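You operate a simulated robot arm through the tools that you are given. There is no shell and no other tool. Be economical: measure what you need, move in short steps, check, and stop when the job is done.

Carry out the task below with a simulated two-armed robot. There is one attempt and no reset: what you move stays moved.

TASK
Pick up the mop rake with one hand, pass it to the other hand and put it on the shelf of the short bench. Fetch the blue cap handle and set it on the top of the grey mat. The order is free.

Only the result counts: the job must be done as asked and must still hold three seconds after the hand-in. Knocking over, shifting, dropping, spilling or breaking anything else fails it. Lids that push on must go on centred and level and be pressed home; caps that screw on are set level and turned clockwise until they are tight.

THE ROBOT
Two 7-joint arms with fingered hands on one trunk, on a base that drives. Base frame: it is fixed to the floor where the robot stands at the start and does not move with it; the origin is under the middle of the robot, x ahead of it, y to its left, z up. Lengths are in mm, angles in rad, forces in N, time in s.
The left shoulder is at the start at [33, 124, 1271], the right one opposite. With the tool pointing down near the work surface each hand reaches from about 100 to 820 mm from the robot's upright axis, wherever it stands, measured 20 degrees to its own side. Places, roughly: blue cap handle (5x5x5 cm) [2700, 700, 900]; shelf of the short bench [700, 1700, 300]; top of the grey mat [3200, 300, 900]. Payload 3.6 kg a hand.
Tool frame (each hand has its own): the origin (TCP) lies between the finger pads and is the grasp point; the fingertips stand 34 mm ahead of it; z points along the fingers, y is the line along which they close. The gripper opens to 116 mm. The gripper's body begins 40 mm behind the TCP. The gripper is a hand of 5 fingers: y runs from the thumb to the fingers, the wrist lies at [-16, -160, -164] in the tool frame, and closing takes about 1.5 s.
Orientation is that of the tool frame in the base frame, as a unit quaternion [x, y, z, w]. With the fingers straight down and the wrist toward the robot, the tool's x, y and z point along [0, 1, 0], [1, 0, 0] and [0, 0, -1] of the base frame.

THE INTERFACE
- The arms move only by the tool jog_arm. It takes "left_steps", "right_steps" or both (then of equal length, played together; a hand with none holds still); each is a list that holds one entry, the list of rows, each a list of 7 numbers: the turn, a rotation vector about the tool's x, y, z in rad, then the shift along the tool's x, y, z in mm, then the opening, from 0 (shut) to 1 (fully open). In form: [[[ax, ay, az, x, y, z, fingers], ...]]. A call has 1 to 20 rows; each row is the pose to reach, as a shift and turn from the pose commanded when the call began, along the tool's axes at that moment. A row lasts 0.2 s, in which the tool goes at most 50 mm and 0.15 rad; a call with a longer step from one row to the next is refused whole, and so is a gripper value outside its range. Where a pose cannot be reached the arm comes as near as it can. A force on the tool above 40 N (or 10 N above the force at the start of the call, whichever is more), or a blocked arm, ends the call early, and 0.2 s more pass. The fingers move at their own pace (about 153 mm/s each) and stop on an object; they squeeze with about 21 N. The grip force told is the motor's: it shows also when the fingers shut on nothing. Time passes only in rows, and 0.2 s behind the last, so rows that repeat a pose let the fingers close. The reply holds the time, the measured pose of the TCP, the force on the tool along the base axes, the opening and the grip force, in the units named above and with some noise, with the torque about the TCP (base axes, N m) and any sound that the robot's microphone picked up.
- Cameras (640 x 400 px; columns grow to the right, rows downward): "scene" is now at [108.8, -32.4, 1457.7]; the picture's right is [-0.44, -0.90, -0.00], its down [-0.56, 0.27, -0.78] and it looks along [0.70, -0.34, -0.63] (base axes); focal length 266 px, centre (320, 200). "left" rides on the left gripper at [-69, -134, -110] in its tool frame; the picture's right is [-0.77, -0.19, 0.61], its down [0.59, -0.58, 0.56] and it looks along [0.25, 0.80, 0.55] (tool axes); focal length 256 px, centre (320, 200). "right" rides on the right gripper at [69, -134, -110] in its tool frame; the picture's right is [-0.77, 0.19, -0.61], its down [-0.59, -0.58, 0.57] and it looks along [-0.25, 0.79, 0.55] (tool axes); focal length 256 px, centre (320, 200).
- camera(camera): a new picture of that camera. It takes no simulated time.
- lift_body(by): slides the trunk up (or, below 0, down) by that many mm; the arms and the scene camera ride with it, the base frame stays. It gives what a move gives, with no picture.
- base_move(legs): drives the robot by 1 to 6 legs, each [ahead, turn to the left] in mm and rad, along the robot's own axes; the way and the turn of a leg run together, so that a leg with both is an arc; at most 1500 mm and 3.142 rad a leg. The arms and the cameras ride along, it lands a little off, and it stops where it bumps. It gives what a move gives.
- hand_shape(shape, hand): the hand has 5 fingers and takes this shape, open, in about a second: jaw (thumb against the fingers, like two jaws); tri (thumb and two fingers); tip (a fingertip pinch); poke (one finger out to press); point (the index stretched); flat (the hand flat); cup (the hand cupped); fist (a fist). The gripper value then closes the fingers along that shape, each until it touches; the sizes above hold for jaw. It gives what a move gives, with no picture.
- turn_head(pan, tilt): turns the head with the scene camera to pan (to the left, within 1.501 rad either way) and tilt (down, from -0.506 to 1.204), counted from straight ahead of the robot. It gives what a move gives.
- locate(camera, pixels): for up to 12 pixels [column, row] of the newest picture of that camera ("zoom" is the newest enlarged one), the place [x, y, z] in the base frame of the surface seen there, good to about 2 mm, but the place of the scene camera against the robot may be out by one fixed shift of up to 25 mm in any direction. It takes no simulated time.
- inspect(camera, box): a new picture of the part [left, top, right, bottom] of that camera's present view, enlarged. It takes no simulated time.
- hand_in(): hands the job in; it is judged then, once.

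Keep the steps short. Do not move on a guess: measure, check each grasp and each placing, and mend mistakes. In all there are 110 turns and 100 pictures (those below and enlarged ones count). Leave the grippers open and the arms clear of the work at the hand-in unless told otherwise, and finish with a single line.

The tools are called by a JSON object that holds its "fn" and its "kwargs". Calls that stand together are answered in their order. jog_arm: Moves the arms, as the interface text tells. Its arguments: {"type":"object","properties":{"left_steps":{"type":"array"},"right_steps":{"type":"array"}},"required":[]} The other tools are called the same way: lift_body (by) slides the trunk up or down; hand_shape (shape, hand) gives the hand a shape; base_move (legs) drives the base; turn_head (pan, tilt) turns the head that bears the scene camera; camera (camera) takes a picture; locate (camera, pixels) gives the place of the surface under pixels of a picture; inspect (camera, box) takes an enlarged picture of a part of a camera's view; hand_in () hands the job in.

At the start:

```text
time_s: 0.0
left_eef_pos: [518.5, -33.9, 1114.4]
left_tool_rot: [0.706, 0.708, -0.001, -0.001]
left_force: [0.0, -0.6, 0.2]
left_torque: [-0.02, -0.02, -0.01]
left_width: 116.1
left_grip_force: 0.2
left_shape: jaw
right_eef_pos: [420.5, -426.0, 1191.6]
right_tool_rot: [0.707, 0.707, 0.0, 0.001]
right_force: [0.5, -0.6, 0.4]
right_torque: [0.04, -0.01, 0.02]
right_width: 115.9
right_grip_force: 0.0
right_shape: jaw
trunk travel left (down, up): [-465.0, 297.0]
robot x, y, heading: [0.3, -2.5, 0.001]
head pan, tilt: [-0.45, 0.677]
```

scene: 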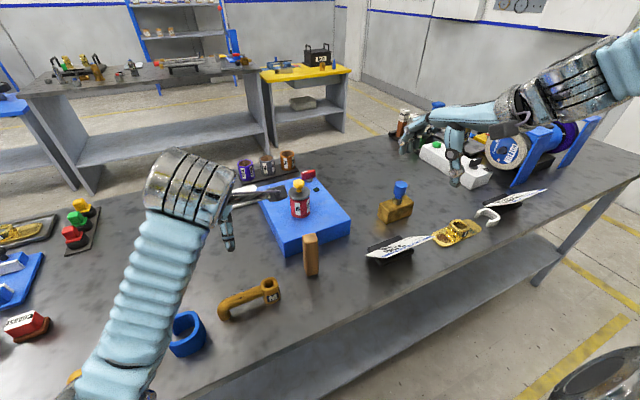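
right: 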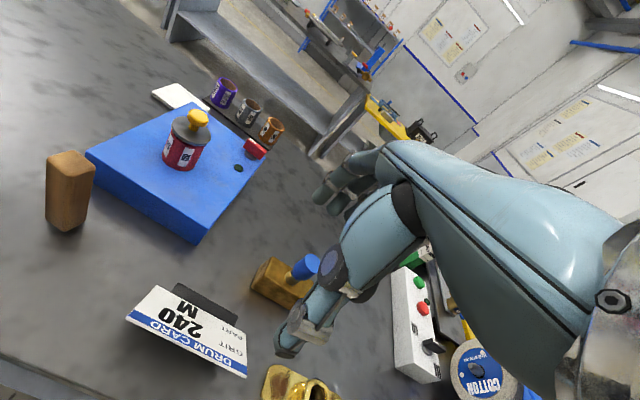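
left: 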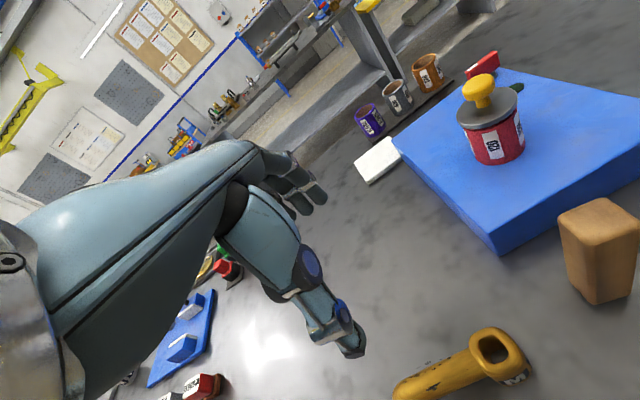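

I see the bench in front; I don't yet recognise a mop rake. I'll turn the head left to look around.

{"fn": "turn_head", "kwargs": {"pan": 0.5, "tilt": 0.6}}

{"fn": "camera", "kwargs": {"camera": "scene"}}

{"fn": "turn_head", "kwargs": {"pan": 1.3, "tilt": 0.6}}

{"fn": "camera", "kwargs": {"camera": "scene"}}

{"fn": "turn_head", "kwargs": {"pan": 0.0, "tilt": 0.3}}

{"fn": "camera", "kwargs": {"camera": "scene"}}

```text
time_s: 1.2
left_eef_pos: [518.8, -32.8, 1113.5]
left_tool_rot: [0.707, 0.707, 0.0, 0.0]
left_force: [1.0, -0.1, -0.2]
left_torque: [-0.02, 0.0, -0.02]
left_width: 116.1
left_grip_force: 0.1
left_shape: jaw
right_eef_pos: [421.7, -426.6, 1192.3]
right_tool_rot: [0.706, 0.708, 0.0, 0.0]
right_force: [0.9, -0.5, 0.6]
right_torque: [0.0, 0.0, 0.04]
right_width: 116.0
right_grip_force: 0.1
right_shape: jaw
trunk travel left (down, up): [-465.0, 297.0]
robot x, y, heading: [1.3, 2.9, -0.001]
head pan, tilt: [0.499, 0.6]
```

```text
96 pictures are left
```

scene: 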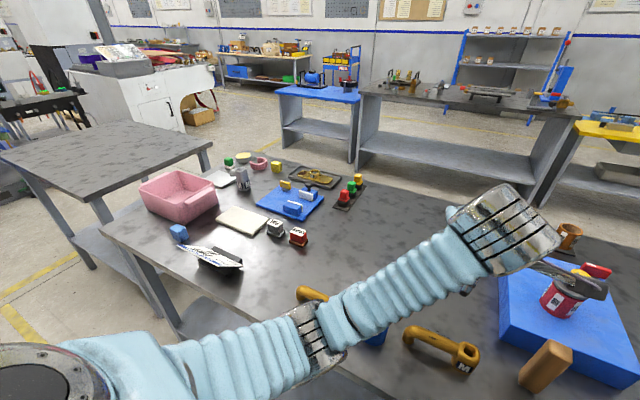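

```text
time_s: 2.4
left_eef_pos: [519.7, -32.4, 1113.2]
left_tool_rot: [0.707, 0.707, 0.0, 0.001]
left_force: [-0.3, 0.6, -0.2]
left_torque: [-0.03, -0.05, 0.01]
left_width: 115.8
left_grip_force: 0.0
left_shape: jaw
right_eef_pos: [420.0, -426.8, 1192.4]
right_tool_rot: [0.707, 0.707, 0.0, 0.0]
right_force: [0.1, -1.0, 0.3]
right_torque: [-0.02, 0.01, 0.01]
right_width: 116.1
right_grip_force: 0.2
right_shape: jaw
trunk travel left (down, up): [-465.0, 297.0]
robot x, y, heading: [0.0, 1.7, -0.001]
head pan, tilt: [1.3, 0.6]
```

```text
95 pictures are left
```

scene: 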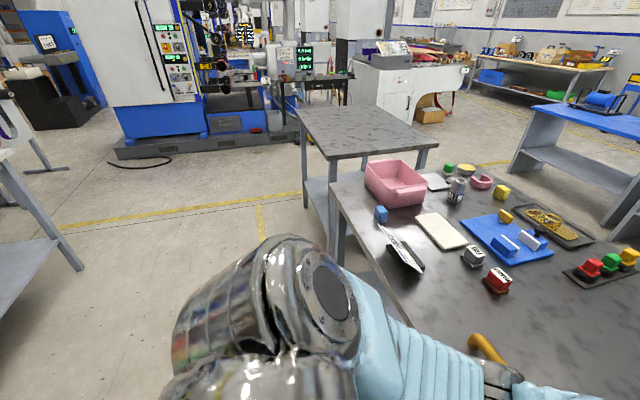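

```text
time_s: 3.8
left_eef_pos: [519.0, -32.1, 1115.6]
left_tool_rot: [0.707, 0.707, -0.001, 0.0]
left_force: [0.3, 0.0, 0.1]
left_torque: [0.0, 0.03, 0.01]
left_width: 115.7
left_grip_force: 0.1
left_shape: jaw
right_eef_pos: [419.3, -426.7, 1192.7]
right_tool_rot: [0.707, 0.707, 0.001, 0.0]
right_force: [0.0, -0.5, 0.0]
right_torque: [0.01, -0.02, 0.0]
right_width: 116.1
right_grip_force: 0.0
right_shape: jaw
trunk travel left (down, up): [-465.0, 297.0]
robot x, y, heading: [-4.1, 0.1, -0.002]
head pan, tilt: [0.0, 0.3]
```

```text
94 pictures are left
```

scene: 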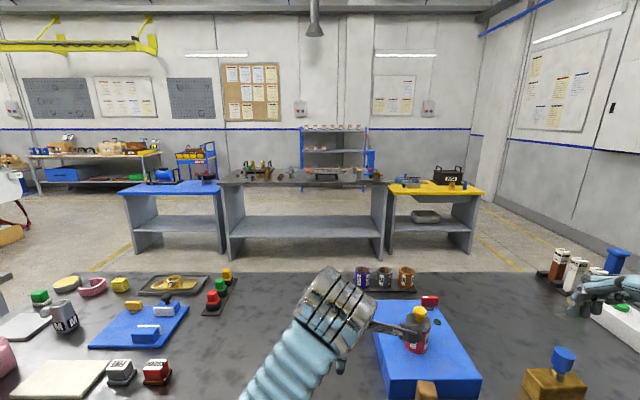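

Nothing obviously called a mop rake yet. I'll zoom on the handle with M at the front and on the far bench.

{"fn": "inspect", "kwargs": {"camera": "scene", "box": [200, 140, 500, 210]}}

{"fn": "turn_head", "kwargs": {"pan": 0.15, "tilt": 0.9}}

{"fn": "camera", "kwargs": {"camera": "scene"}}

{"fn": "turn_head", "kwargs": {"pan": -0.9, "tilt": 0.6}}

{"fn": "camera", "kwargs": {"camera": "scene"}}

```text
2.13 times, centred on (350, 175) of scene
```

zoom: 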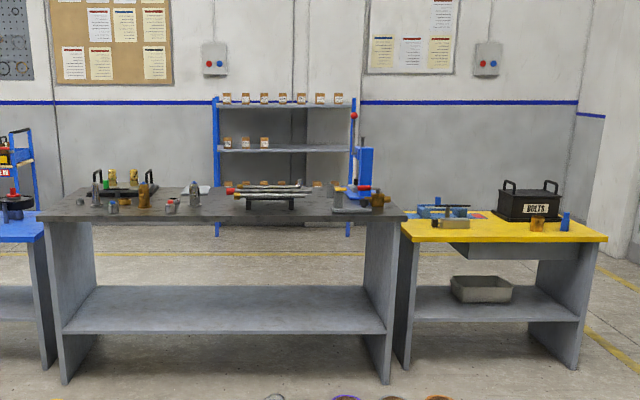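

```text
time_s: 4.8
left_eef_pos: [518.9, -32.9, 1114.2]
left_tool_rot: [0.708, 0.706, 0.0, 0.0]
left_force: [0.9, 0.1, -0.3]
left_torque: [0.01, 0.01, -0.02]
left_width: 115.6
left_grip_force: 0.0
left_shape: jaw
right_eef_pos: [419.8, -427.6, 1191.3]
right_tool_rot: [0.706, 0.708, 0.0, 0.0]
right_force: [-0.5, -0.1, 1.4]
right_torque: [0.05, 0.01, 0.02]
right_width: 115.9
right_grip_force: 0.0
right_shape: jaw
trunk travel left (down, up): [-465.0, 297.0]
robot x, y, heading: [-0.8, -3.2, 0.002]
head pan, tilt: [0.15, 0.901]
```

```text
92 pictures are left
```

scene: 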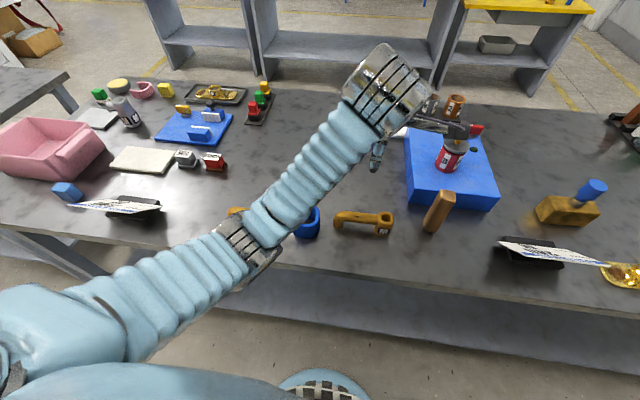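

```text
time_s: 6.1
left_eef_pos: [518.4, -32.7, 1115.8]
left_tool_rot: [0.707, 0.707, 0.0, 0.0]
left_force: [-0.2, -0.2, -0.2]
left_torque: [0.02, -0.04, -0.01]
left_width: 115.9
left_grip_force: 0.1
left_shape: jaw
right_eef_pos: [419.5, -427.4, 1191.7]
right_tool_rot: [0.706, 0.708, 0.0, 0.0]
right_force: [-0.4, -0.2, 0.3]
right_torque: [0.03, -0.02, -0.04]
right_width: 115.8
right_grip_force: 0.1
right_shape: jaw
trunk travel left (down, up): [-465.0, 297.0]
robot x, y, heading: [-3.8, 0.4, -0.001]
head pan, tilt: [-0.901, 0.6]
```

```text
91 pictures are left
```

scene: 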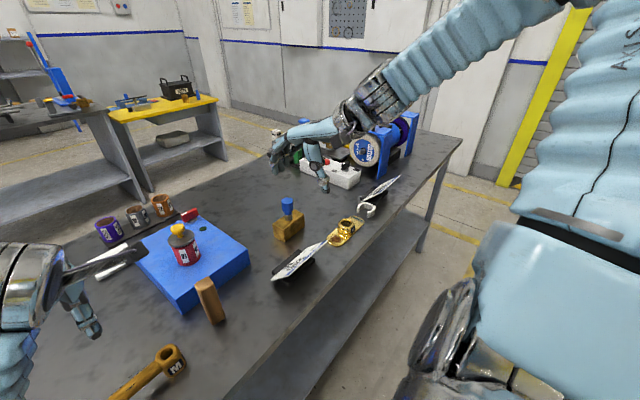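

A "mop rake" is a buffing-wheel dressing tool (there's a cotton mop at the right). I'll zoom in on candidate objects at the grinder and left side.

{"fn": "inspect", "kwargs": {"camera": "scene", "box": [240, 90, 440, 215]}}

{"fn": "inspect", "kwargs": {"camera": "scene", "box": [80, 190, 340, 400]}}

{"fn": "turn_head", "kwargs": {"pan": 0.6, "tilt": 0.8}}

{"fn": "camera", "kwargs": {"camera": "scene"}}

{"fn": "inspect", "kwargs": {"camera": "scene", "box": [100, 60, 420, 260]}}

```text
3.20 times, centred on (340, 152) of scene
```

zoom: 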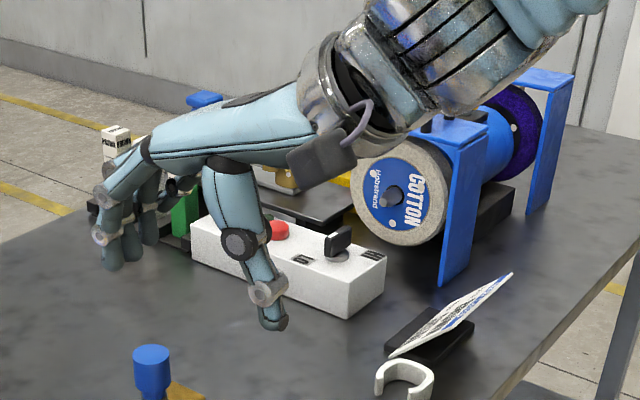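

```text
1.90 times, centred on (210, 295) of scene
```

zoom: 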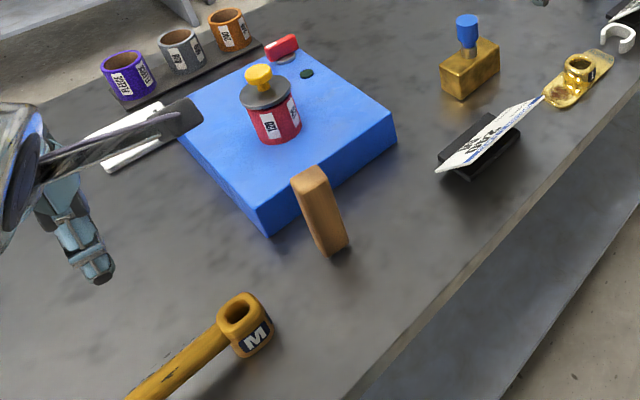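

```text
time_s: 7.7
left_eef_pos: [519.1, -32.8, 1114.4]
left_tool_rot: [0.707, 0.707, 0.0, 0.001]
left_force: [0.7, -0.3, 0.3]
left_torque: [0.03, 0.02, -0.03]
left_width: 115.9
left_grip_force: 0.0
left_shape: jaw
right_eef_pos: [421.0, -425.2, 1190.5]
right_tool_rot: [0.707, 0.708, 0.001, -0.001]
right_force: [-1.0, -0.1, 0.9]
right_torque: [-0.02, 0.0, 0.02]
right_width: 115.9
right_grip_force: 0.0
right_shape: jaw
trunk travel left (down, up): [-465.0, 297.0]
robot x, y, heading: [-2.5, -1.6, -0.004]
head pan, tilt: [0.6, 0.799]
```

```text
88 pictures are left
```

scene: 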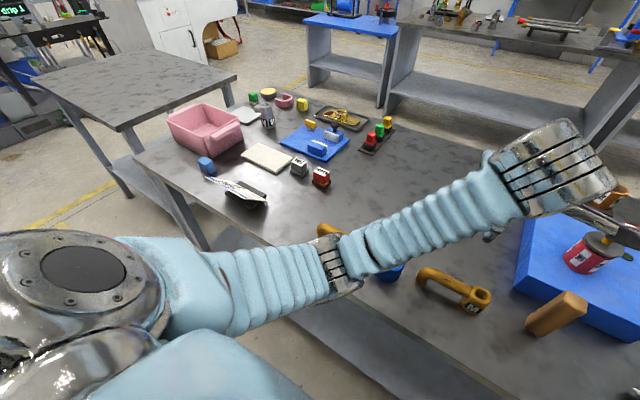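

```text
2.00 times, centred on (260, 160) of scene
```

zoom: 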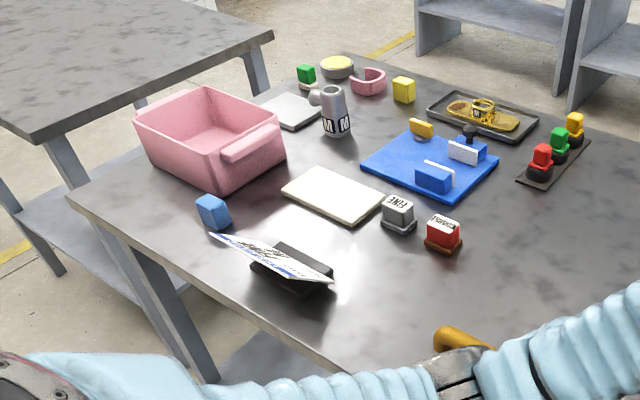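

The orange handle with an "M" and another orange piece are partly hidden by the left arm. I'll move the left hand left and up, clear of the view.

{"fn": "jog_arm", "kwargs": {"left_steps": [[[0, 0, 0, 45, 0, -25, 1], [0, 0, 0, 90, -10, -50, 1], [0, 0, 0, 135, -20, -75, 1], [0, 0, 0, 180, -30, -100, 1], [0, 0, 0, 225, -40, -120, 1], [0, 0, 0, 270, -50, -140, 1], [0, 0, 0, 315, -60, -160, 1], [0, 0, 0, 360, -70, -180, 1]]]}}

{"fn": "turn_head", "kwargs": {"pan": 0.1, "tilt": 0.9}}

{"fn": "camera", "kwargs": {"camera": "scene"}}

{"fn": "turn_head", "kwargs": {"pan": -1.4, "tilt": 0.5}}

{"fn": "camera", "kwargs": {"camera": "scene"}}

```text
refused: row 1 steps farther than a row can; nothing moved
```

```text
time_s: 8.7
left_eef_pos: [518.5, -32.4, 1115.3]
left_tool_rot: [0.707, 0.708, 0.001, 0.0]
left_force: [-0.3, -0.2, -0.5]
left_torque: [0.02, 0.02, -0.02]
left_width: 116.2
left_grip_force: 0.0
left_shape: jaw
right_eef_pos: [419.7, -427.0, 1192.2]
right_tool_rot: [0.707, 0.707, 0.001, 0.0]
right_force: [1.6, 0.0, -0.1]
right_torque: [0.01, 0.0, 0.06]
right_width: 116.0
right_grip_force: 0.1
right_shape: jaw
trunk travel left (down, up): [-465.0, 297.0]
robot x, y, heading: [0.3, 2.5, -0.0]
head pan, tilt: [0.099, 0.901]
```

```text
86 pictures are left
```

scene: 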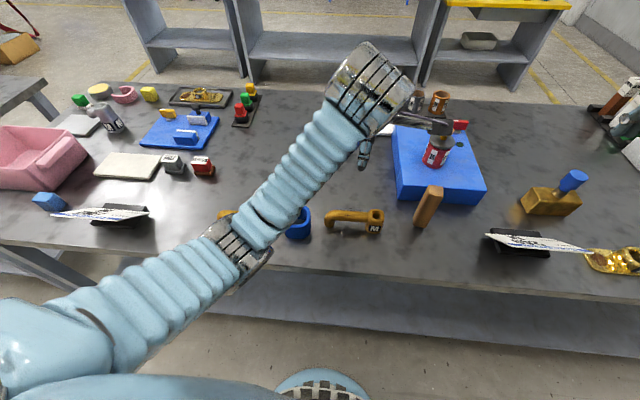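

```text
time_s: 10.3
left_eef_pos: [519.2, -32.1, 1114.4]
left_tool_rot: [0.707, 0.707, 0.0, 0.0]
left_force: [0.5, -1.1, -0.5]
left_torque: [-0.01, 0.04, 0.01]
left_width: 115.9
left_grip_force: 0.0
left_shape: jaw
right_eef_pos: [419.6, -426.8, 1192.8]
right_tool_rot: [0.706, 0.708, 0.0, 0.0]
right_force: [0.1, -1.2, -0.7]
right_torque: [-0.01, -0.02, -0.01]
right_width: 116.2
right_grip_force: 0.0
right_shape: jaw
trunk travel left (down, up): [-465.0, 297.0]
robot x, y, heading: [1.9, -0.4, 0.004]
head pan, tilt: [-1.4, 0.499]
```

```text
85 pictures are left
```

scene: 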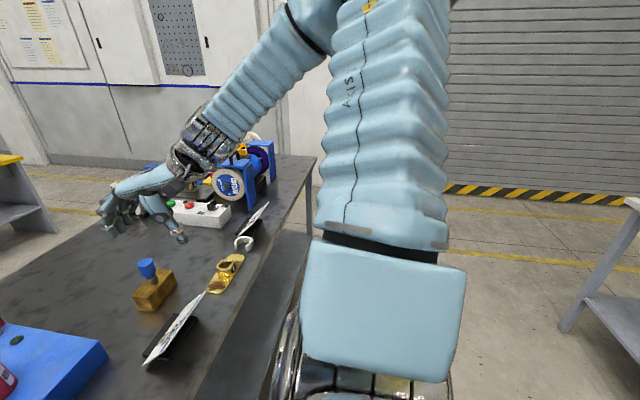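

The first row was just over 50 mm. I'll repeat with shorter steps and then look again.

{"fn": "jog_arm", "kwargs": {"left_steps": [[[0, 0, 0, 40, 0, -20, 1], [0, 0, 0, 80, -10, -40, 1], [0, 0, 0, 120, -20, -60, 1], [0, 0, 0, 160, -30, -80, 1], [0, 0, 0, 200, -40, -100, 1], [0, 0, 0, 240, -50, -120, 1], [0, 0, 0, 280, -60, -140, 1], [0, 0, 0, 320, -70, -160, 1]]]}}

{"fn": "turn_head", "kwargs": {"pan": 0.1, "tilt": 0.9}}

{"fn": "camera", "kwargs": {"camera": "scene"}}

{"fn": "camera", "kwargs": {"camera": "left"}}

{"fn": "inspect", "kwargs": {"camera": "scene", "box": [220, 180, 460, 290]}}

```text
time_s: 12.1
left_eef_pos: [448.5, 288.7, 1273.0]
left_tool_rot: [0.708, 0.706, -0.002, -0.001]
left_force: [0.1, 1.1, -0.3]
left_torque: [-0.06, -0.01, -0.03]
left_width: 115.9
left_grip_force: 0.1
left_shape: jaw
left hand out of reach, approached as far as the arm can: row 4, 5, 6
right_eef_pos: [419.0, -424.8, 1192.1]
right_tool_rot: [0.706, 0.708, 0.0, 0.001]
right_force: [-0.7, -0.2, 0.1]
right_torque: [-0.01, 0.01, -0.03]
right_width: 115.9
right_grip_force: 0.1
right_shape: jaw
trunk travel left (down, up): [-465.0, 297.0]
robot x, y, heading: [-1.8, -1.0, -0.005]
head pan, tilt: [-1.4, 0.499]
```

```text
time_s: 13.7
left_eef_pos: [449.4, 288.0, 1275.0]
left_tool_rot: [0.707, 0.707, 0.0, -0.001]
left_force: [0.3, 0.4, 0.6]
left_torque: [0.02, 0.03, -0.03]
left_width: 116.2
left_grip_force: 0.0
left_shape: jaw
right_eef_pos: [421.1, -426.0, 1191.7]
right_tool_rot: [0.706, 0.708, 0.0, 0.0]
right_force: [-1.0, 0.1, -0.4]
right_torque: [-0.03, -0.04, -0.01]
right_width: 115.8
right_grip_force: 0.0
right_shape: jaw
trunk travel left (down, up): [-465.0, 297.0]
robot x, y, heading: [1.1, -3.4, -0.003]
head pan, tilt: [0.099, 0.901]
```

```text
84 pictures are left
```

scene: 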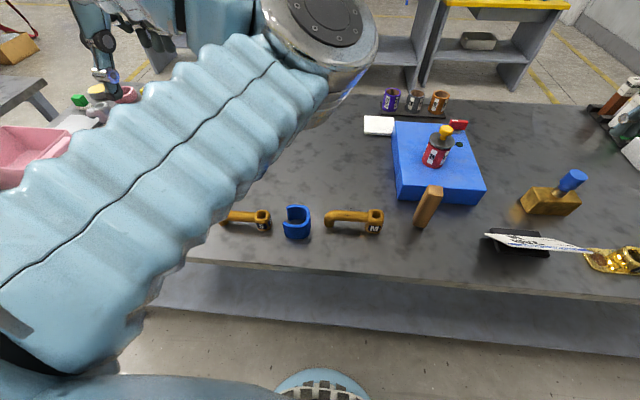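

```text
83 pictures are left
```

left: 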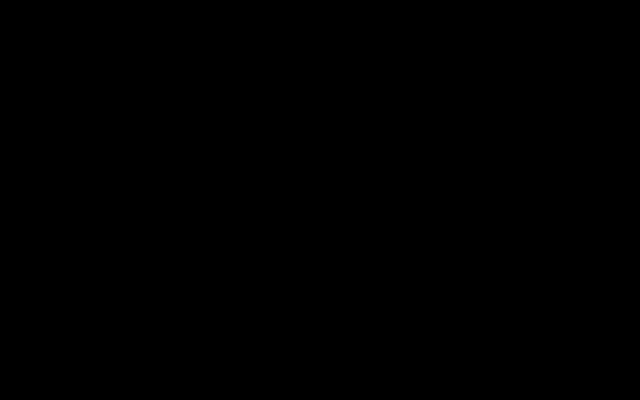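

```text
2.67 times, centred on (340, 235) of scene
```

zoom: 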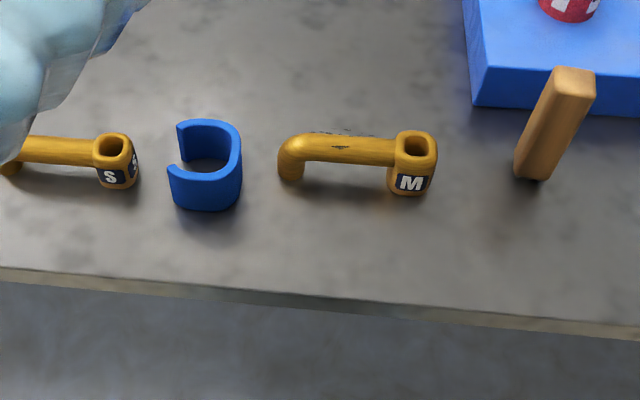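

The S/M cranks aren't it. I'll slide the right hand to the left to see what lies behind it by the grinder.

{"fn": "jog_arm", "kwargs": {"right_steps": [[[0, 0, 0, 45, 0, 0, 1], [0, 0, 0, 90, 0, 0, 1], [0, 0, 0, 135, 0, 0, 1], [0, 0, 0, 180, 0, 0, 1], [0, 0, 0, 225, 0, 0, 1], [0, 0, 0, 270, 0, 0, 1]]]}}

{"fn": "turn_head", "kwargs": {"pan": -0.8, "tilt": 0.5}}

{"fn": "camera", "kwargs": {"camera": "scene"}}

{"fn": "camera", "kwargs": {"camera": "right"}}

```text
time_s: 15.1
left_eef_pos: [449.4, 291.2, 1273.7]
left_tool_rot: [0.707, 0.707, 0.0, 0.001]
left_force: [0.1, 0.4, -0.5]
left_torque: [-0.07, -0.01, 0.01]
left_width: 116.1
left_grip_force: 0.1
left_shape: jaw
right_eef_pos: [419.9, -153.8, 1192.2]
right_tool_rot: [0.707, 0.707, -0.001, 0.0]
right_force: [0.3, 1.3, 0.2]
right_torque: [-0.07, 0.03, 0.01]
right_width: 115.9
right_grip_force: 0.0
right_shape: jaw
right hand out of reach, approached as far as the arm can: row 1, 2
trunk travel left (down, up): [-465.0, 297.0]
robot x, y, heading: [4.1, -1.3, 0.001]
head pan, tilt: [0.099, 0.901]
```

```text
time_s: 16.3
left_eef_pos: [449.5, 287.9, 1275.5]
left_tool_rot: [0.707, 0.707, 0.0, 0.0]
left_force: [0.1, 0.2, -0.1]
left_torque: [-0.02, 0.01, -0.01]
left_width: 115.9
left_grip_force: 0.1
left_shape: jaw
right_eef_pos: [418.8, -155.9, 1191.7]
right_tool_rot: [0.707, 0.708, 0.0, 0.0]
right_force: [-0.4, -0.2, -0.5]
right_torque: [0.03, -0.05, 0.02]
right_width: 116.0
right_grip_force: 0.0
right_shape: jaw
trunk travel left (down, up): [-465.0, 297.0]
robot x, y, heading: [0.2, 0.3, 0.001]
head pan, tilt: [-0.799, 0.499]
```

```text
81 pictures are left
```

scene: 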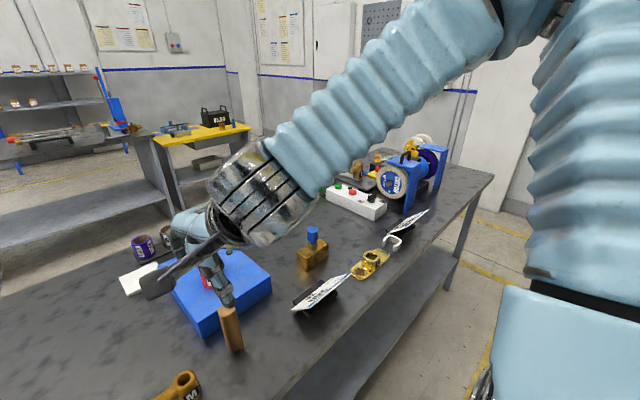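

```text
80 pictures are left
```

right: 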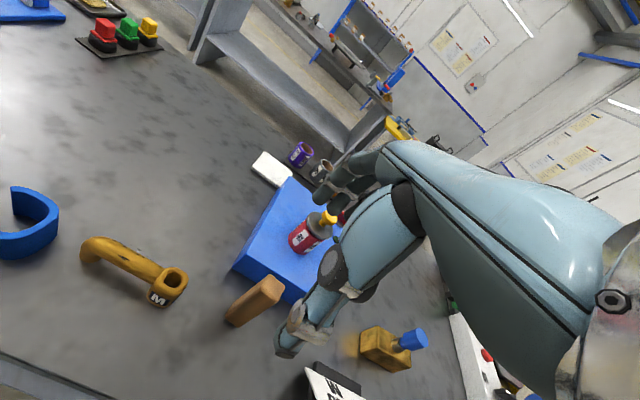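

A tray with something on it is visible around (365,170). Zoom.

{"fn": "inspect", "kwargs": {"camera": "scene", "box": [290, 125, 450, 285]}}

```text
2.50 times, centred on (370, 205) of scene
```

zoom: 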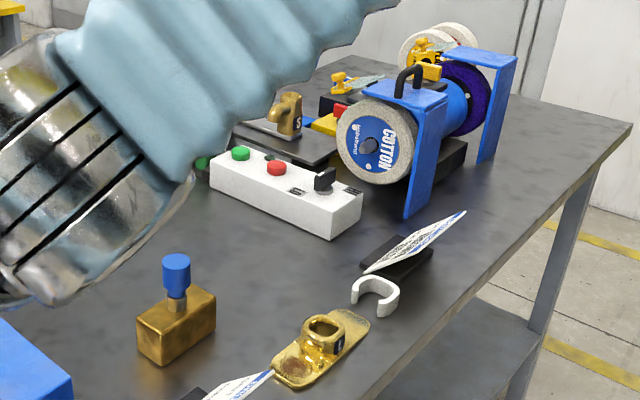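

Behind the grinder there are yellow/spiky objects. I'll raise the trunk to see over it.

{"fn": "lift_body", "kwargs": {"by": 280}}

{"fn": "turn_head", "kwargs": {"pan": -0.85, "tilt": 0.75}}

{"fn": "camera", "kwargs": {"camera": "scene"}}

```text
time_s: 19.1
left_eef_pos: [448.6, 287.6, 1554.8]
left_tool_rot: [0.707, 0.707, 0.0, 0.0]
left_force: [0.0, 0.6, 0.3]
left_torque: [-0.01, 0.05, -0.02]
left_width: 115.7
left_grip_force: 0.0
left_shape: jaw
right_eef_pos: [420.2, -156.1, 1471.1]
right_tool_rot: [0.707, 0.708, 0.0, 0.0]
right_force: [0.4, 0.2, 0.4]
right_torque: [0.02, -0.02, 0.0]
right_width: 116.0
right_grip_force: 0.1
right_shape: jaw
trunk travel left (down, up): [-745.0, 17.0]
robot x, y, heading: [1.8, -3.6, 0.003]
head pan, tilt: [-0.799, 0.499]
```

```text
time_s: 19.9
left_eef_pos: [448.5, 287.4, 1554.7]
left_tool_rot: [0.707, 0.707, 0.0, 0.0]
left_force: [0.1, -0.5, 0.3]
left_torque: [-0.03, -0.01, 0.0]
left_width: 116.0
left_grip_force: 0.0
left_shape: jaw
right_eef_pos: [420.4, -156.2, 1472.1]
right_tool_rot: [0.707, 0.708, 0.0, 0.0]
right_force: [0.5, -0.2, -0.8]
right_torque: [0.03, 0.01, 0.0]
right_width: 116.2
right_grip_force: 0.1
right_shape: jaw
trunk travel left (down, up): [-745.0, 17.0]
robot x, y, heading: [-1.1, -2.9, -0.004]
head pan, tilt: [-0.85, 0.75]
```

```text
78 pictures are left
```

scene: 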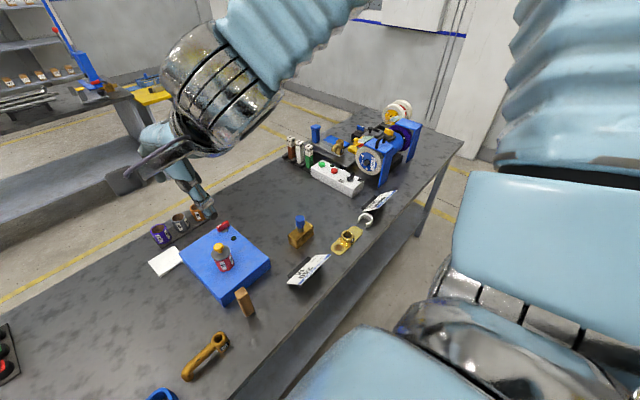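

{"fn": "inspect", "kwargs": {"camera": "scene", "box": [270, 90, 440, 200]}}

{"fn": "inspect", "kwargs": {"camera": "scene", "box": [140, 190, 400, 320]}}

{"fn": "turn_head", "kwargs": {"pan": 0.1, "tilt": 0.4}}

{"fn": "camera", "kwargs": {"camera": "scene"}}

```text
3.64 times, centred on (355, 145) of scene
```

zoom: 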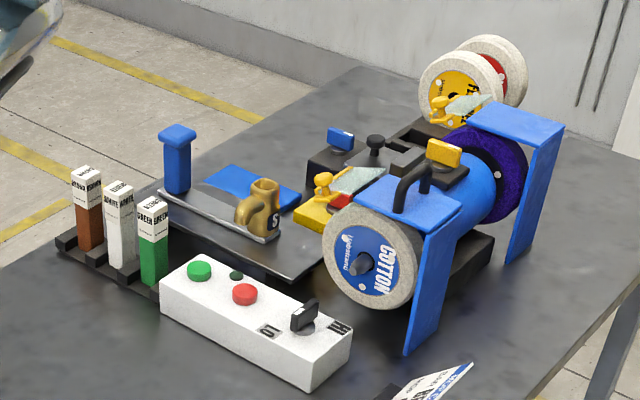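

```text
2.46 times, centred on (270, 255) of scene
```

zoom: 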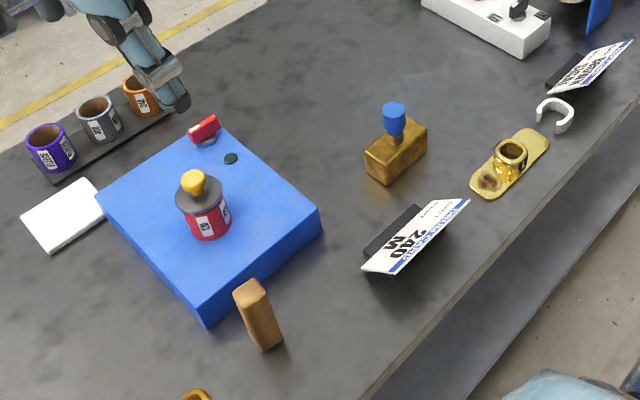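

```text
time_s: 21.1
left_eef_pos: [448.9, 287.9, 1555.2]
left_tool_rot: [0.707, 0.707, -0.001, 0.0]
left_force: [0.0, -0.8, 0.0]
left_torque: [0.02, 0.0, 0.02]
left_width: 116.0
left_grip_force: 0.0
left_shape: jaw
right_eef_pos: [419.8, -155.8, 1472.5]
right_tool_rot: [0.706, 0.708, 0.0, 0.0]
right_force: [0.6, 0.0, -0.6]
right_torque: [0.01, -0.01, -0.02]
right_width: 115.8
right_grip_force: 0.1
right_shape: jaw
trunk travel left (down, up): [-745.0, 17.0]
robot x, y, heading: [-0.7, 2.6, 0.002]
head pan, tilt: [0.099, 0.4]
```

```text
75 pictures are left
```

scene: 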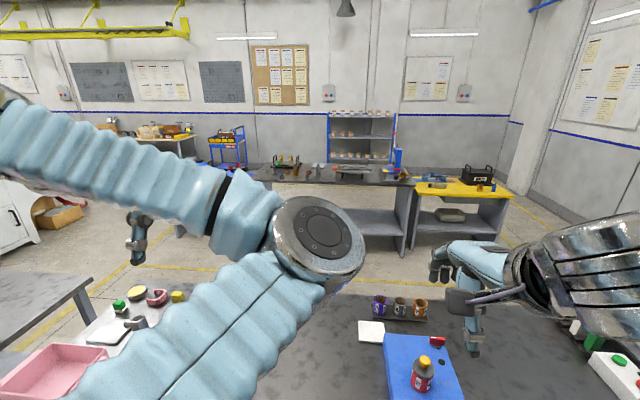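

I'll look closer at the tray behind the white switch box and measure it.

{"fn": "turn_head", "kwargs": {"pan": -0.85, "tilt": 0.75}}

{"fn": "inspect", "kwargs": {"camera": "scene", "box": [300, 110, 390, 170]}}

{"fn": "locate", "kwargs": {"camera": "zoom", "pixels": [[70, 60], [100, 160], [300, 240], [200, 180], [300, 150], [380, 120]]}}

```text
time_s: 22.3
left_eef_pos: [449.8, 286.6, 1554.5]
left_tool_rot: [0.707, 0.708, 0.0, -0.001]
left_force: [0.3, 0.4, 0.5]
left_torque: [-0.01, -0.01, 0.02]
left_width: 116.0
left_grip_force: 0.0
left_shape: jaw
right_eef_pos: [420.4, -156.7, 1471.5]
right_tool_rot: [0.706, 0.708, 0.0, 0.0]
right_force: [-0.3, -1.0, 0.3]
right_torque: [0.0, -0.01, -0.01]
right_width: 115.8
right_grip_force: 0.0
right_shape: jaw
trunk travel left (down, up): [-745.0, 17.0]
robot x, y, heading: [2.0, -0.3, 0.001]
head pan, tilt: [-0.85, 0.75]
```

```text
6.67 times, centred on (345, 140) of scene
```

zoom: 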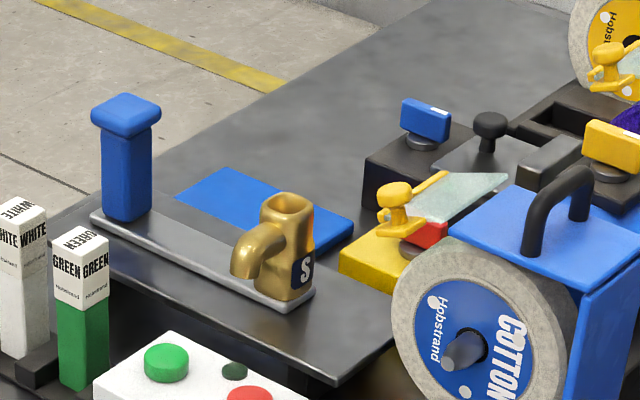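

```text
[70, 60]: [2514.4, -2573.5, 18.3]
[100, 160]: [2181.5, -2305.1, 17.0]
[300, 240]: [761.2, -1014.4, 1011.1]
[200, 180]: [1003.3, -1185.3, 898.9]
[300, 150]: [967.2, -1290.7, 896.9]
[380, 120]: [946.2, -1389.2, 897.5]
```

Still not certain. I'll zoom into the far middle and yellow benches from this raised position.

{"fn": "turn_head", "kwargs": {"pan": -0.1, "tilt": 0.35}}

{"fn": "inspect", "kwargs": {"camera": "scene", "box": [180, 130, 300, 205]}}

{"fn": "inspect", "kwargs": {"camera": "scene", "box": [280, 130, 480, 205]}}

```text
time_s: 23.4
left_eef_pos: [448.2, 287.9, 1555.5]
left_tool_rot: [0.707, 0.707, 0.0, 0.0]
left_force: [-0.2, 0.2, 0.6]
left_torque: [0.02, -0.05, -0.04]
left_width: 115.8
left_grip_force: 0.0
left_shape: jaw
right_eef_pos: [419.8, -156.1, 1471.2]
right_tool_rot: [0.706, 0.708, 0.0, 0.0]
right_force: [0.7, -1.1, -0.5]
right_torque: [0.01, -0.05, 0.0]
right_width: 115.8
right_grip_force: 0.0
right_shape: jaw
trunk travel left (down, up): [-745.0, 17.0]
robot x, y, heading: [0.4, 1.4, 0.002]
head pan, tilt: [-0.099, 0.351]
```

```text
5.33 times, centred on (240, 168) of scene
```

zoom: 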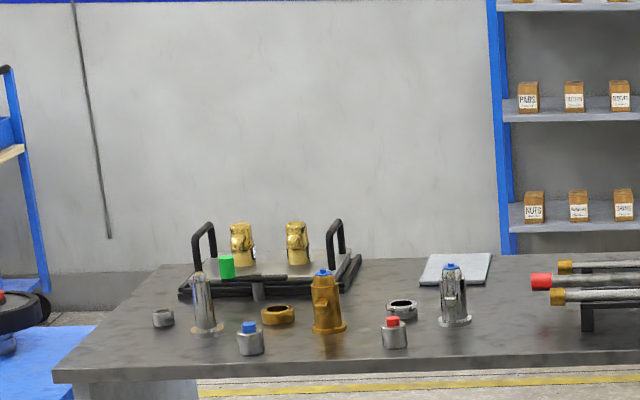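

```text
3.20 times, centred on (380, 168) of scene
```

zoom: 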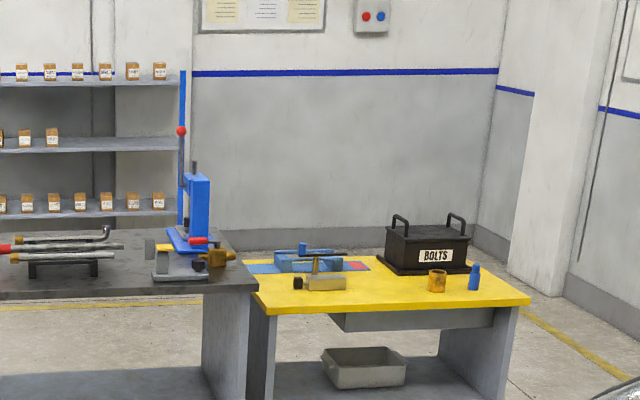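

Far bench shows the grey-knob with blue cap and the grey mat. Now I check the tan wooden piece by the blue block more closely, with the right hand camera and from the raised head.

{"fn": "turn_head", "kwargs": {"pan": -0.5, "tilt": 0.95}}

{"fn": "camera", "kwargs": {"camera": "scene"}}

{"fn": "inspect", "kwargs": {"camera": "scene", "box": [180, 170, 340, 270]}}

```text
time_s: 24.4
left_eef_pos: [448.9, 287.4, 1554.7]
left_tool_rot: [0.706, 0.708, 0.0, 0.001]
left_force: [0.8, -0.2, -0.2]
left_torque: [0.0, 0.0, 0.01]
left_width: 116.1
left_grip_force: 0.0
left_shape: jaw
right_eef_pos: [419.4, -155.3, 1471.5]
right_tool_rot: [0.706, 0.708, 0.001, 0.001]
right_force: [-0.2, 0.9, -0.9]
right_torque: [0.0, 0.01, 0.0]
right_width: 115.9
right_grip_force: 0.0
right_shape: jaw
trunk travel left (down, up): [-745.0, 17.0]
robot x, y, heading: [-1.9, 3.6, -0.003]
head pan, tilt: [-0.499, 0.949]
```

```text
71 pictures are left
```

scene: 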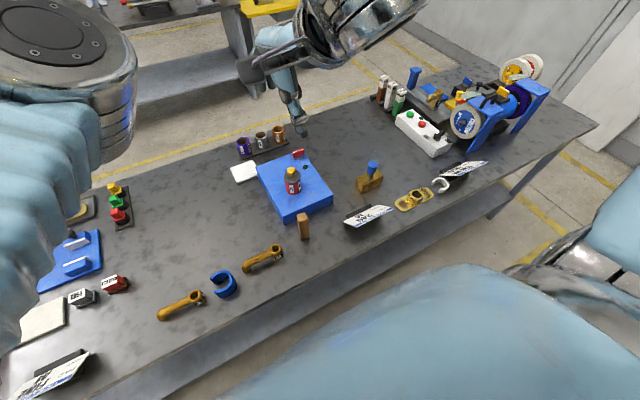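

```text
4.00 times, centred on (260, 220) of scene
```

zoom: 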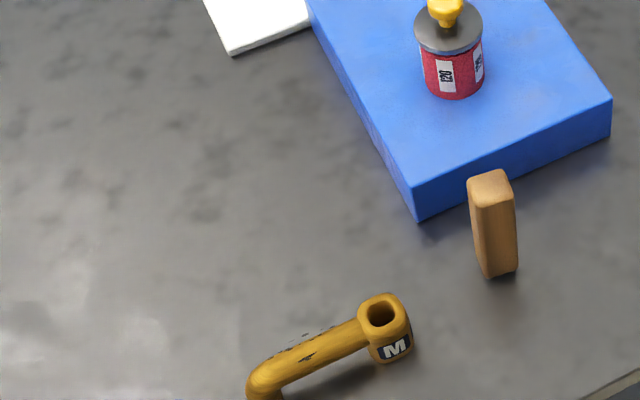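

I'll measure the tan block (top (490,183), bottom (497,272)) and the table around it.

{"fn": "locate", "kwargs": {"camera": "zoom", "pixels": [[490, 183], [478, 175], [505, 195], [490, 265], [510, 265], [480, 230], [500, 290], [440, 260], [380, 315], [270, 380]]}}

{"fn": "turn_head", "kwargs": {"pan": -0.8, "tilt": 0.95}}

{"fn": "inspect", "kwargs": {"camera": "scene", "box": [300, 100, 520, 240]}}

```text
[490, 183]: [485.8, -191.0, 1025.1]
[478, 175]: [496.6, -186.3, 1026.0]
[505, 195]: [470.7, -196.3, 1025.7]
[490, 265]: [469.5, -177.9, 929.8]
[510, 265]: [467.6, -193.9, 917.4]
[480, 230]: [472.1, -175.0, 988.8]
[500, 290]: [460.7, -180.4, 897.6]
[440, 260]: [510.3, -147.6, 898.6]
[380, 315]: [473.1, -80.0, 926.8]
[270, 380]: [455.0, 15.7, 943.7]
```

```text
time_s: 25.2
left_eef_pos: [450.0, 286.9, 1554.5]
left_tool_rot: [0.707, 0.707, 0.0, 0.0]
left_force: [-0.5, -1.1, 0.2]
left_torque: [-0.01, -0.01, -0.01]
left_width: 115.6
left_grip_force: 0.0
left_shape: jaw
right_eef_pos: [419.5, -156.8, 1471.9]
right_tool_rot: [0.706, 0.708, 0.0, 0.0]
right_force: [0.0, -0.6, -0.1]
right_torque: [0.02, -0.03, 0.01]
right_width: 115.8
right_grip_force: 0.0
right_shape: jaw
trunk travel left (down, up): [-745.0, 17.0]
robot x, y, heading: [-1.5, 2.1, 0.001]
head pan, tilt: [-0.799, 0.949]
```

```text
2.86 times, centred on (410, 170) of scene
```

zoom: 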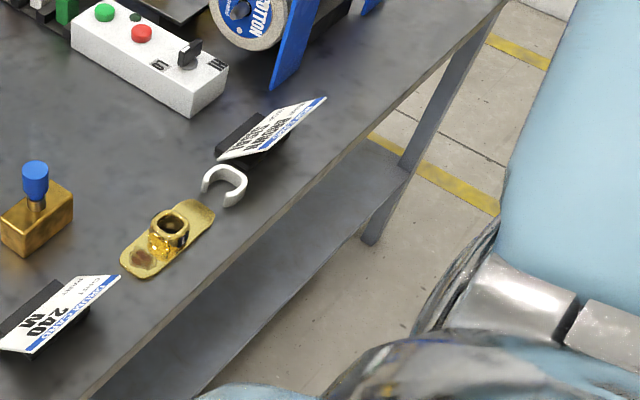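

The tan block seems plain; the rake should logically be near the polishing mops at the right. I'll back off, turn right and drive along the bench to look (arms raised high and clear).

{"fn": "base_move", "kwargs": {"legs": [[-250, 0], [0, -1.57], [700, 0]]}}

{"fn": "turn_head", "kwargs": {"pan": 1.3, "tilt": 0.7}}

{"fn": "camera", "kwargs": {"camera": "scene"}}

```text
time_s: 27.9
left_eef_pos: [212.0, 315.7, 1641.8]
left_tool_rot: [0.642, 0.757, 0.12, 0.015]
left_force: [-0.4, 1.6, -1.5]
left_torque: [-0.13, -0.04, -0.04]
left_width: 116.0
left_grip_force: 0.0
left_shape: jaw
right_eef_pos: [217.3, -300.1, 1619.8]
right_tool_rot: [0.864, 0.472, 0.163, 0.054]
right_force: [1.4, 0.7, -2.1]
right_torque: [-0.06, 0.01, -0.11]
right_width: 115.8
right_grip_force: 0.1
right_shape: jaw
trunk travel left (down, up): [-745.0, 17.0]
robot x, y, heading: [-249.0, 0.6, -0.101]
head pan, tilt: [-0.799, 0.949]
stopped in leg 2: the robot was blocked; the commanded pose is now the measured one
```

```text
time_s: 29.9
left_eef_pos: [156.0, 310.6, 1642.3]
left_tool_rot: [0.643, 0.756, 0.118, 0.024]
left_force: [-0.2, 0.1, -0.7]
left_torque: [-0.01, 0.03, 0.01]
left_width: 116.2
left_grip_force: 0.0
left_shape: jaw
right_eef_pos: [158.5, -309.5, 1622.8]
right_tool_rot: [0.865, 0.468, 0.173, 0.06]
right_force: [1.4, -1.1, -0.3]
right_torque: [-0.03, 0.04, 0.0]
right_width: 116.1
right_grip_force: 0.1
right_shape: jaw
trunk travel left (down, up): [-745.0, 17.0]
robot x, y, heading: [-249.0, 3.0, -0.108]
head pan, tilt: [1.3, 0.7]
```

```text
68 pictures are left
```

scene: 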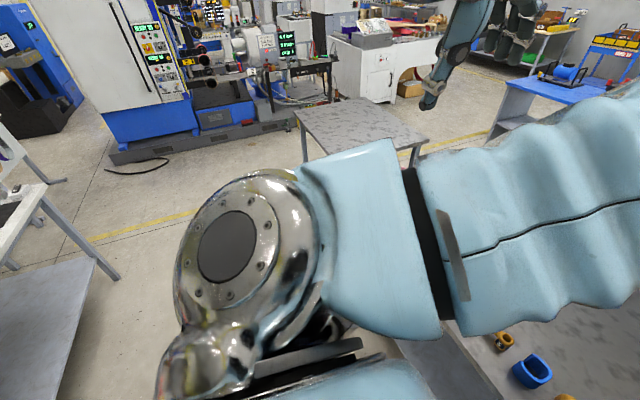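

The turn was blocked after 0.1 rad. I'll measure the nearby grey table at lower left (50,320) and look to the right too.

{"fn": "locate", "kwargs": {"camera": "scene", "pixels": [[60, 300], [90, 262], [40, 380], [10, 280], [80, 360], [120, 275]]}}

{"fn": "turn_head", "kwargs": {"pan": -1.45, "tilt": 0.6}}

{"fn": "camera", "kwargs": {"camera": "scene"}}

```text
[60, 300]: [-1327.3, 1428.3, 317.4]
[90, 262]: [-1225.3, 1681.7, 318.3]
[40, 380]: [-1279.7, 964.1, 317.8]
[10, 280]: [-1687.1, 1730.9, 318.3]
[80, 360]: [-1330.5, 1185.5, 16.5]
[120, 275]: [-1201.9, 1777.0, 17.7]
```

```text
time_s: 32.3
left_eef_pos: [145.4, 296.3, 1608.4]
left_tool_rot: [0.672, 0.736, 0.087, 0.007]
left_force: [-1.3, 0.9, 0.2]
left_torque: [-0.05, -0.05, 0.0]
left_width: 116.0
left_grip_force: 0.0
left_shape: jaw
right_eef_pos: [145.0, -295.8, 1587.8]
right_tool_rot: [0.853, 0.502, 0.12, 0.075]
right_force: [-0.3, -1.4, 1.3]
right_torque: [0.04, 0.03, 0.02]
right_width: 116.0
right_grip_force: 0.0
right_shape: jaw
trunk travel left (down, up): [-745.0, 17.0]
robot x, y, heading: [-247.0, 0.8, -0.11]
head pan, tilt: [-1.45, 0.6]
```

```text
67 pictures are left
```

scene: 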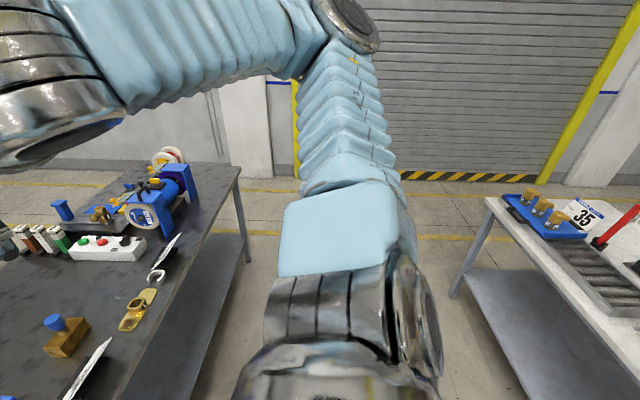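

There's another bench behind the robot on its right. I'll measure both benches' edges, to plan driving, and zoom on the rear bench.

{"fn": "locate", "kwargs": {"camera": "scene", "pixels": [[490, 200], [560, 300], [238, 168], [210, 240], [130, 370], [500, 330], [630, 350]]}}

{"fn": "inspect", "kwargs": {"camera": "scene", "box": [480, 160, 640, 280]}}

{"fn": "inspect", "kwargs": {"camera": "scene", "box": [40, 140, 220, 260]}}

```text
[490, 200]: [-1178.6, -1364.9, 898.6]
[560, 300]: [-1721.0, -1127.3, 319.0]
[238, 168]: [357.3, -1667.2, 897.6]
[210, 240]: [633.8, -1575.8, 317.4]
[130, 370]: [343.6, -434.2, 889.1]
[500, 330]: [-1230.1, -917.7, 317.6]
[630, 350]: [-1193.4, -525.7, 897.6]
```

```text
3.33 times, centred on (560, 220) of scene
```

zoom: 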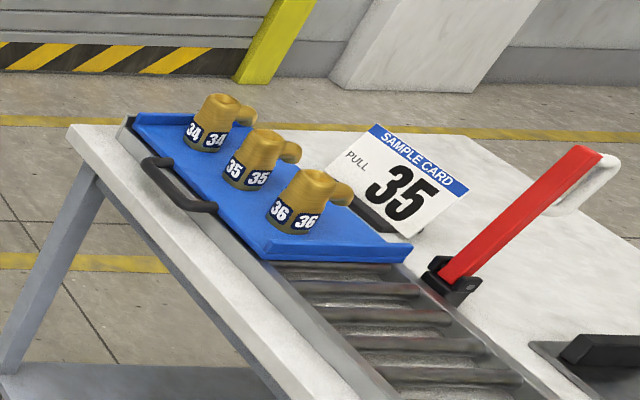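

```text
3.33 times, centred on (130, 200) of scene
```

zoom: 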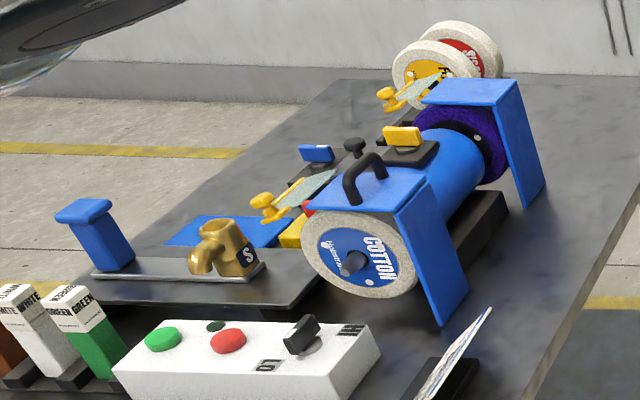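

The arms have half-tucked on their own. I'll try turning again in place in smaller amounts.

{"fn": "base_move", "kwargs": {"legs": [[0, -0.7]]}}

{"fn": "turn_head", "kwargs": {"pan": 0.0, "tilt": 0.9}}

{"fn": "camera", "kwargs": {"camera": "scene"}}

```text
time_s: 33.1
left_eef_pos: [131.9, 280.9, 1614.7]
left_tool_rot: [0.687, 0.722, 0.075, 0.031]
left_force: [-0.8, -0.4, -0.9]
left_torque: [0.03, -0.03, 0.03]
left_width: 116.2
left_grip_force: 0.0
left_shape: jaw
right_eef_pos: [114.9, -303.2, 1590.6]
right_tool_rot: [0.854, 0.501, 0.103, 0.091]
right_force: [0.0, 0.0, 0.1]
right_torque: [0.05, 0.01, 0.01]
right_width: 116.1
right_grip_force: 0.1
right_shape: jaw
trunk travel left (down, up): [-745.0, 17.0]
robot x, y, heading: [-252.9, 3.5, -0.123]
head pan, tilt: [-1.45, 0.6]
stopped in leg 1: the robot was blocked; the commanded pose is now the measured one
```

```text
time_s: 34.7
left_eef_pos: [113.1, 282.6, 1617.4]
left_tool_rot: [0.686, 0.722, 0.078, 0.04]
left_force: [0.2, -0.1, -0.8]
left_torque: [0.03, 0.02, -0.01]
left_width: 115.9
left_grip_force: 0.0
left_shape: jaw
right_eef_pos: [97.3, -300.0, 1592.1]
right_tool_rot: [0.852, 0.503, 0.106, 0.096]
right_force: [-0.8, -0.2, 0.5]
right_torque: [-0.06, 0.01, -0.01]
right_width: 115.9
right_grip_force: 0.1
right_shape: jaw
trunk travel left (down, up): [-745.0, 17.0]
robot x, y, heading: [-250.1, 1.7, -0.123]
head pan, tilt: [0.0, 0.901]
```

```text
64 pictures are left
```

scene: 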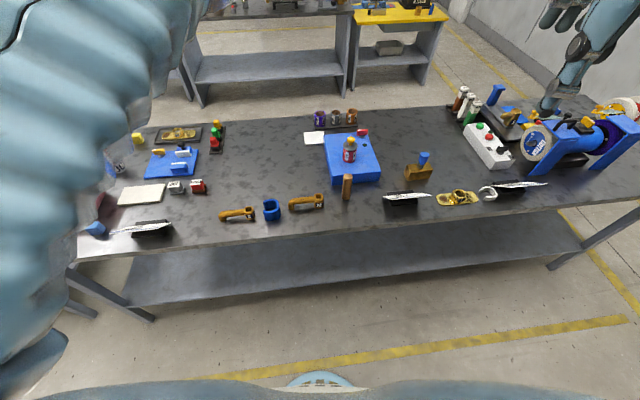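

The arms seem jammed near the body. I'll move both hands forward and down, straightening the hands, away from the trunk.

{"fn": "jog_arm", "kwargs": {"left_steps": [[[0.024, 0, -0.007, -3, 22, 40, 1], [0.048, 0, -0.014, -7, 44, 80, 1], [0.072, 0, -0.021, -10, 66, 120, 1], [0.096, 0, -0.028, -13, 88, 160, 1], [0.12, 0, -0.036, -16, 110, 200, 1], [0.144, 0, -0.043, -20, 133, 240, 1], [0.167, 0, -0.05, -23, 155, 279, 1]]], "right_steps": [[[0.039, 0, -0.07, 10, 14, 42, 1], [0.077, 0, -0.14, 21, 29, 84, 1], [0.116, 0, -0.21, 31, 43, 126, 1], [0.154, 0, -0.28, 42, 57, 169, 1], [0.193, 0, -0.35, 52, 71, 211, 1], [0.231, 0, -0.42, 63, 86, 253, 1], [0.27, 0, -0.49, 73, 100, 295, 1]]]}}

{"fn": "base_move", "kwargs": {"legs": [[0, -0.8]]}}

```text
time_s: 36.3
left_eef_pos: [314.6, 282.6, 1366.4]
left_tool_rot: [0.669, 0.743, 0.016, -0.016]
left_force: [-0.4, 0.3, 0.7]
left_torque: [0.03, 0.0, 0.01]
left_width: 116.0
left_grip_force: 0.1
left_shape: jaw
left hand out of reach, approached as far as the arm can: row 1, 2
right_eef_pos: [282.6, -304.7, 1355.5]
right_tool_rot: [0.709, 0.705, 0.012, 0.005]
right_force: [-0.4, 0.0, -0.8]
right_torque: [-0.02, 0.0, 0.03]
right_width: 116.0
right_grip_force: 0.0
right_shape: jaw
right hand out of reach, approached as far as the arm can: row 7
trunk travel left (down, up): [-745.0, 17.0]
robot x, y, heading: [-247.3, 1.7, -0.125]
head pan, tilt: [0.0, 0.901]
```

```text
time_s: 38.8
left_eef_pos: [346.6, -205.0, 1366.4]
left_tool_rot: [0.906, 0.422, 0.022, -0.008]
left_force: [-0.3, -0.7, -0.2]
left_torque: [-0.01, -0.02, 0.01]
left_width: 116.1
left_grip_force: 0.1
left_shape: jaw
right_eef_pos: [-99.8, -593.0, 1356.9]
right_tool_rot: [0.929, 0.371, 0.01, 0.01]
right_force: [0.5, -0.3, -0.3]
right_torque: [-0.01, -0.02, -0.04]
right_width: 116.2
right_grip_force: 0.1
right_shape: jaw
trunk travel left (down, up): [-745.0, 17.0]
robot x, y, heading: [-251.2, 2.0, -0.93]
head pan, tilt: [0.0, 0.901]
```

Turning works now. I'll finish the turn and drive along the bench to the right, then look left at the mops.

{"fn": "base_move", "kwargs": {"legs": [[0, -0.64], [850, 0], [0, 0.8]]}}

{"fn": "turn_head", "kwargs": {"pan": 0.3, "tilt": 0.6}}

{"fn": "camera", "kwargs": {"camera": "scene"}}

```text
time_s: 47.1
left_eef_pos: [370.7, -953.2, 1367.6]
left_tool_rot: [0.871, 0.491, 0.022, -0.009]
left_force: [0.6, 0.5, -0.7]
left_torque: [-0.03, -0.02, 0.03]
left_width: 116.0
left_grip_force: 0.2
left_shape: jaw
right_eef_pos: [-8.4, -1406.4, 1357.1]
right_tool_rot: [0.897, 0.442, 0.011, 0.009]
right_force: [0.1, 0.0, -1.0]
right_torque: [0.02, 0.0, -0.02]
right_width: 115.8
right_grip_force: 0.0
right_shape: jaw
trunk travel left (down, up): [-745.0, 17.0]
robot x, y, heading: [-245.1, -843.9, -0.774]
head pan, tilt: [0.0, 0.901]
```

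```text
time_s: 47.9
left_eef_pos: [370.8, -953.1, 1367.1]
left_tool_rot: [0.87, 0.492, 0.022, -0.01]
left_force: [0.2, -0.5, -0.5]
left_torque: [0.0, -0.01, 0.0]
left_width: 115.9
left_grip_force: 0.2
left_shape: jaw
right_eef_pos: [-8.0, -1404.3, 1357.1]
right_tool_rot: [0.897, 0.442, 0.011, 0.01]
right_force: [0.0, -0.9, 0.7]
right_torque: [0.01, -0.01, 0.02]
right_width: 116.1
right_grip_force: 0.0
right_shape: jaw
trunk travel left (down, up): [-745.0, 17.0]
robot x, y, heading: [-247.6, -839.9, -0.775]
head pan, tilt: [0.3, 0.6]
```

```text
63 pictures are left
```

scene: 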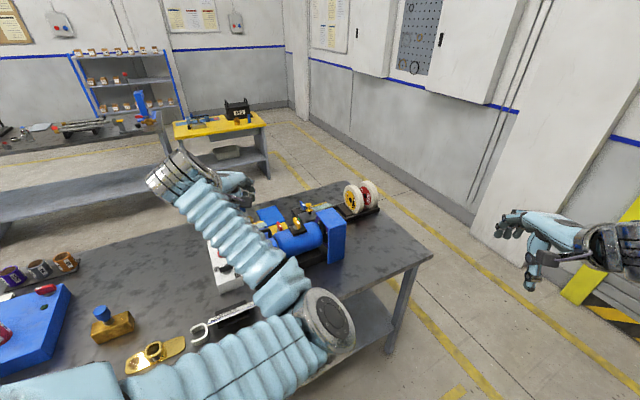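

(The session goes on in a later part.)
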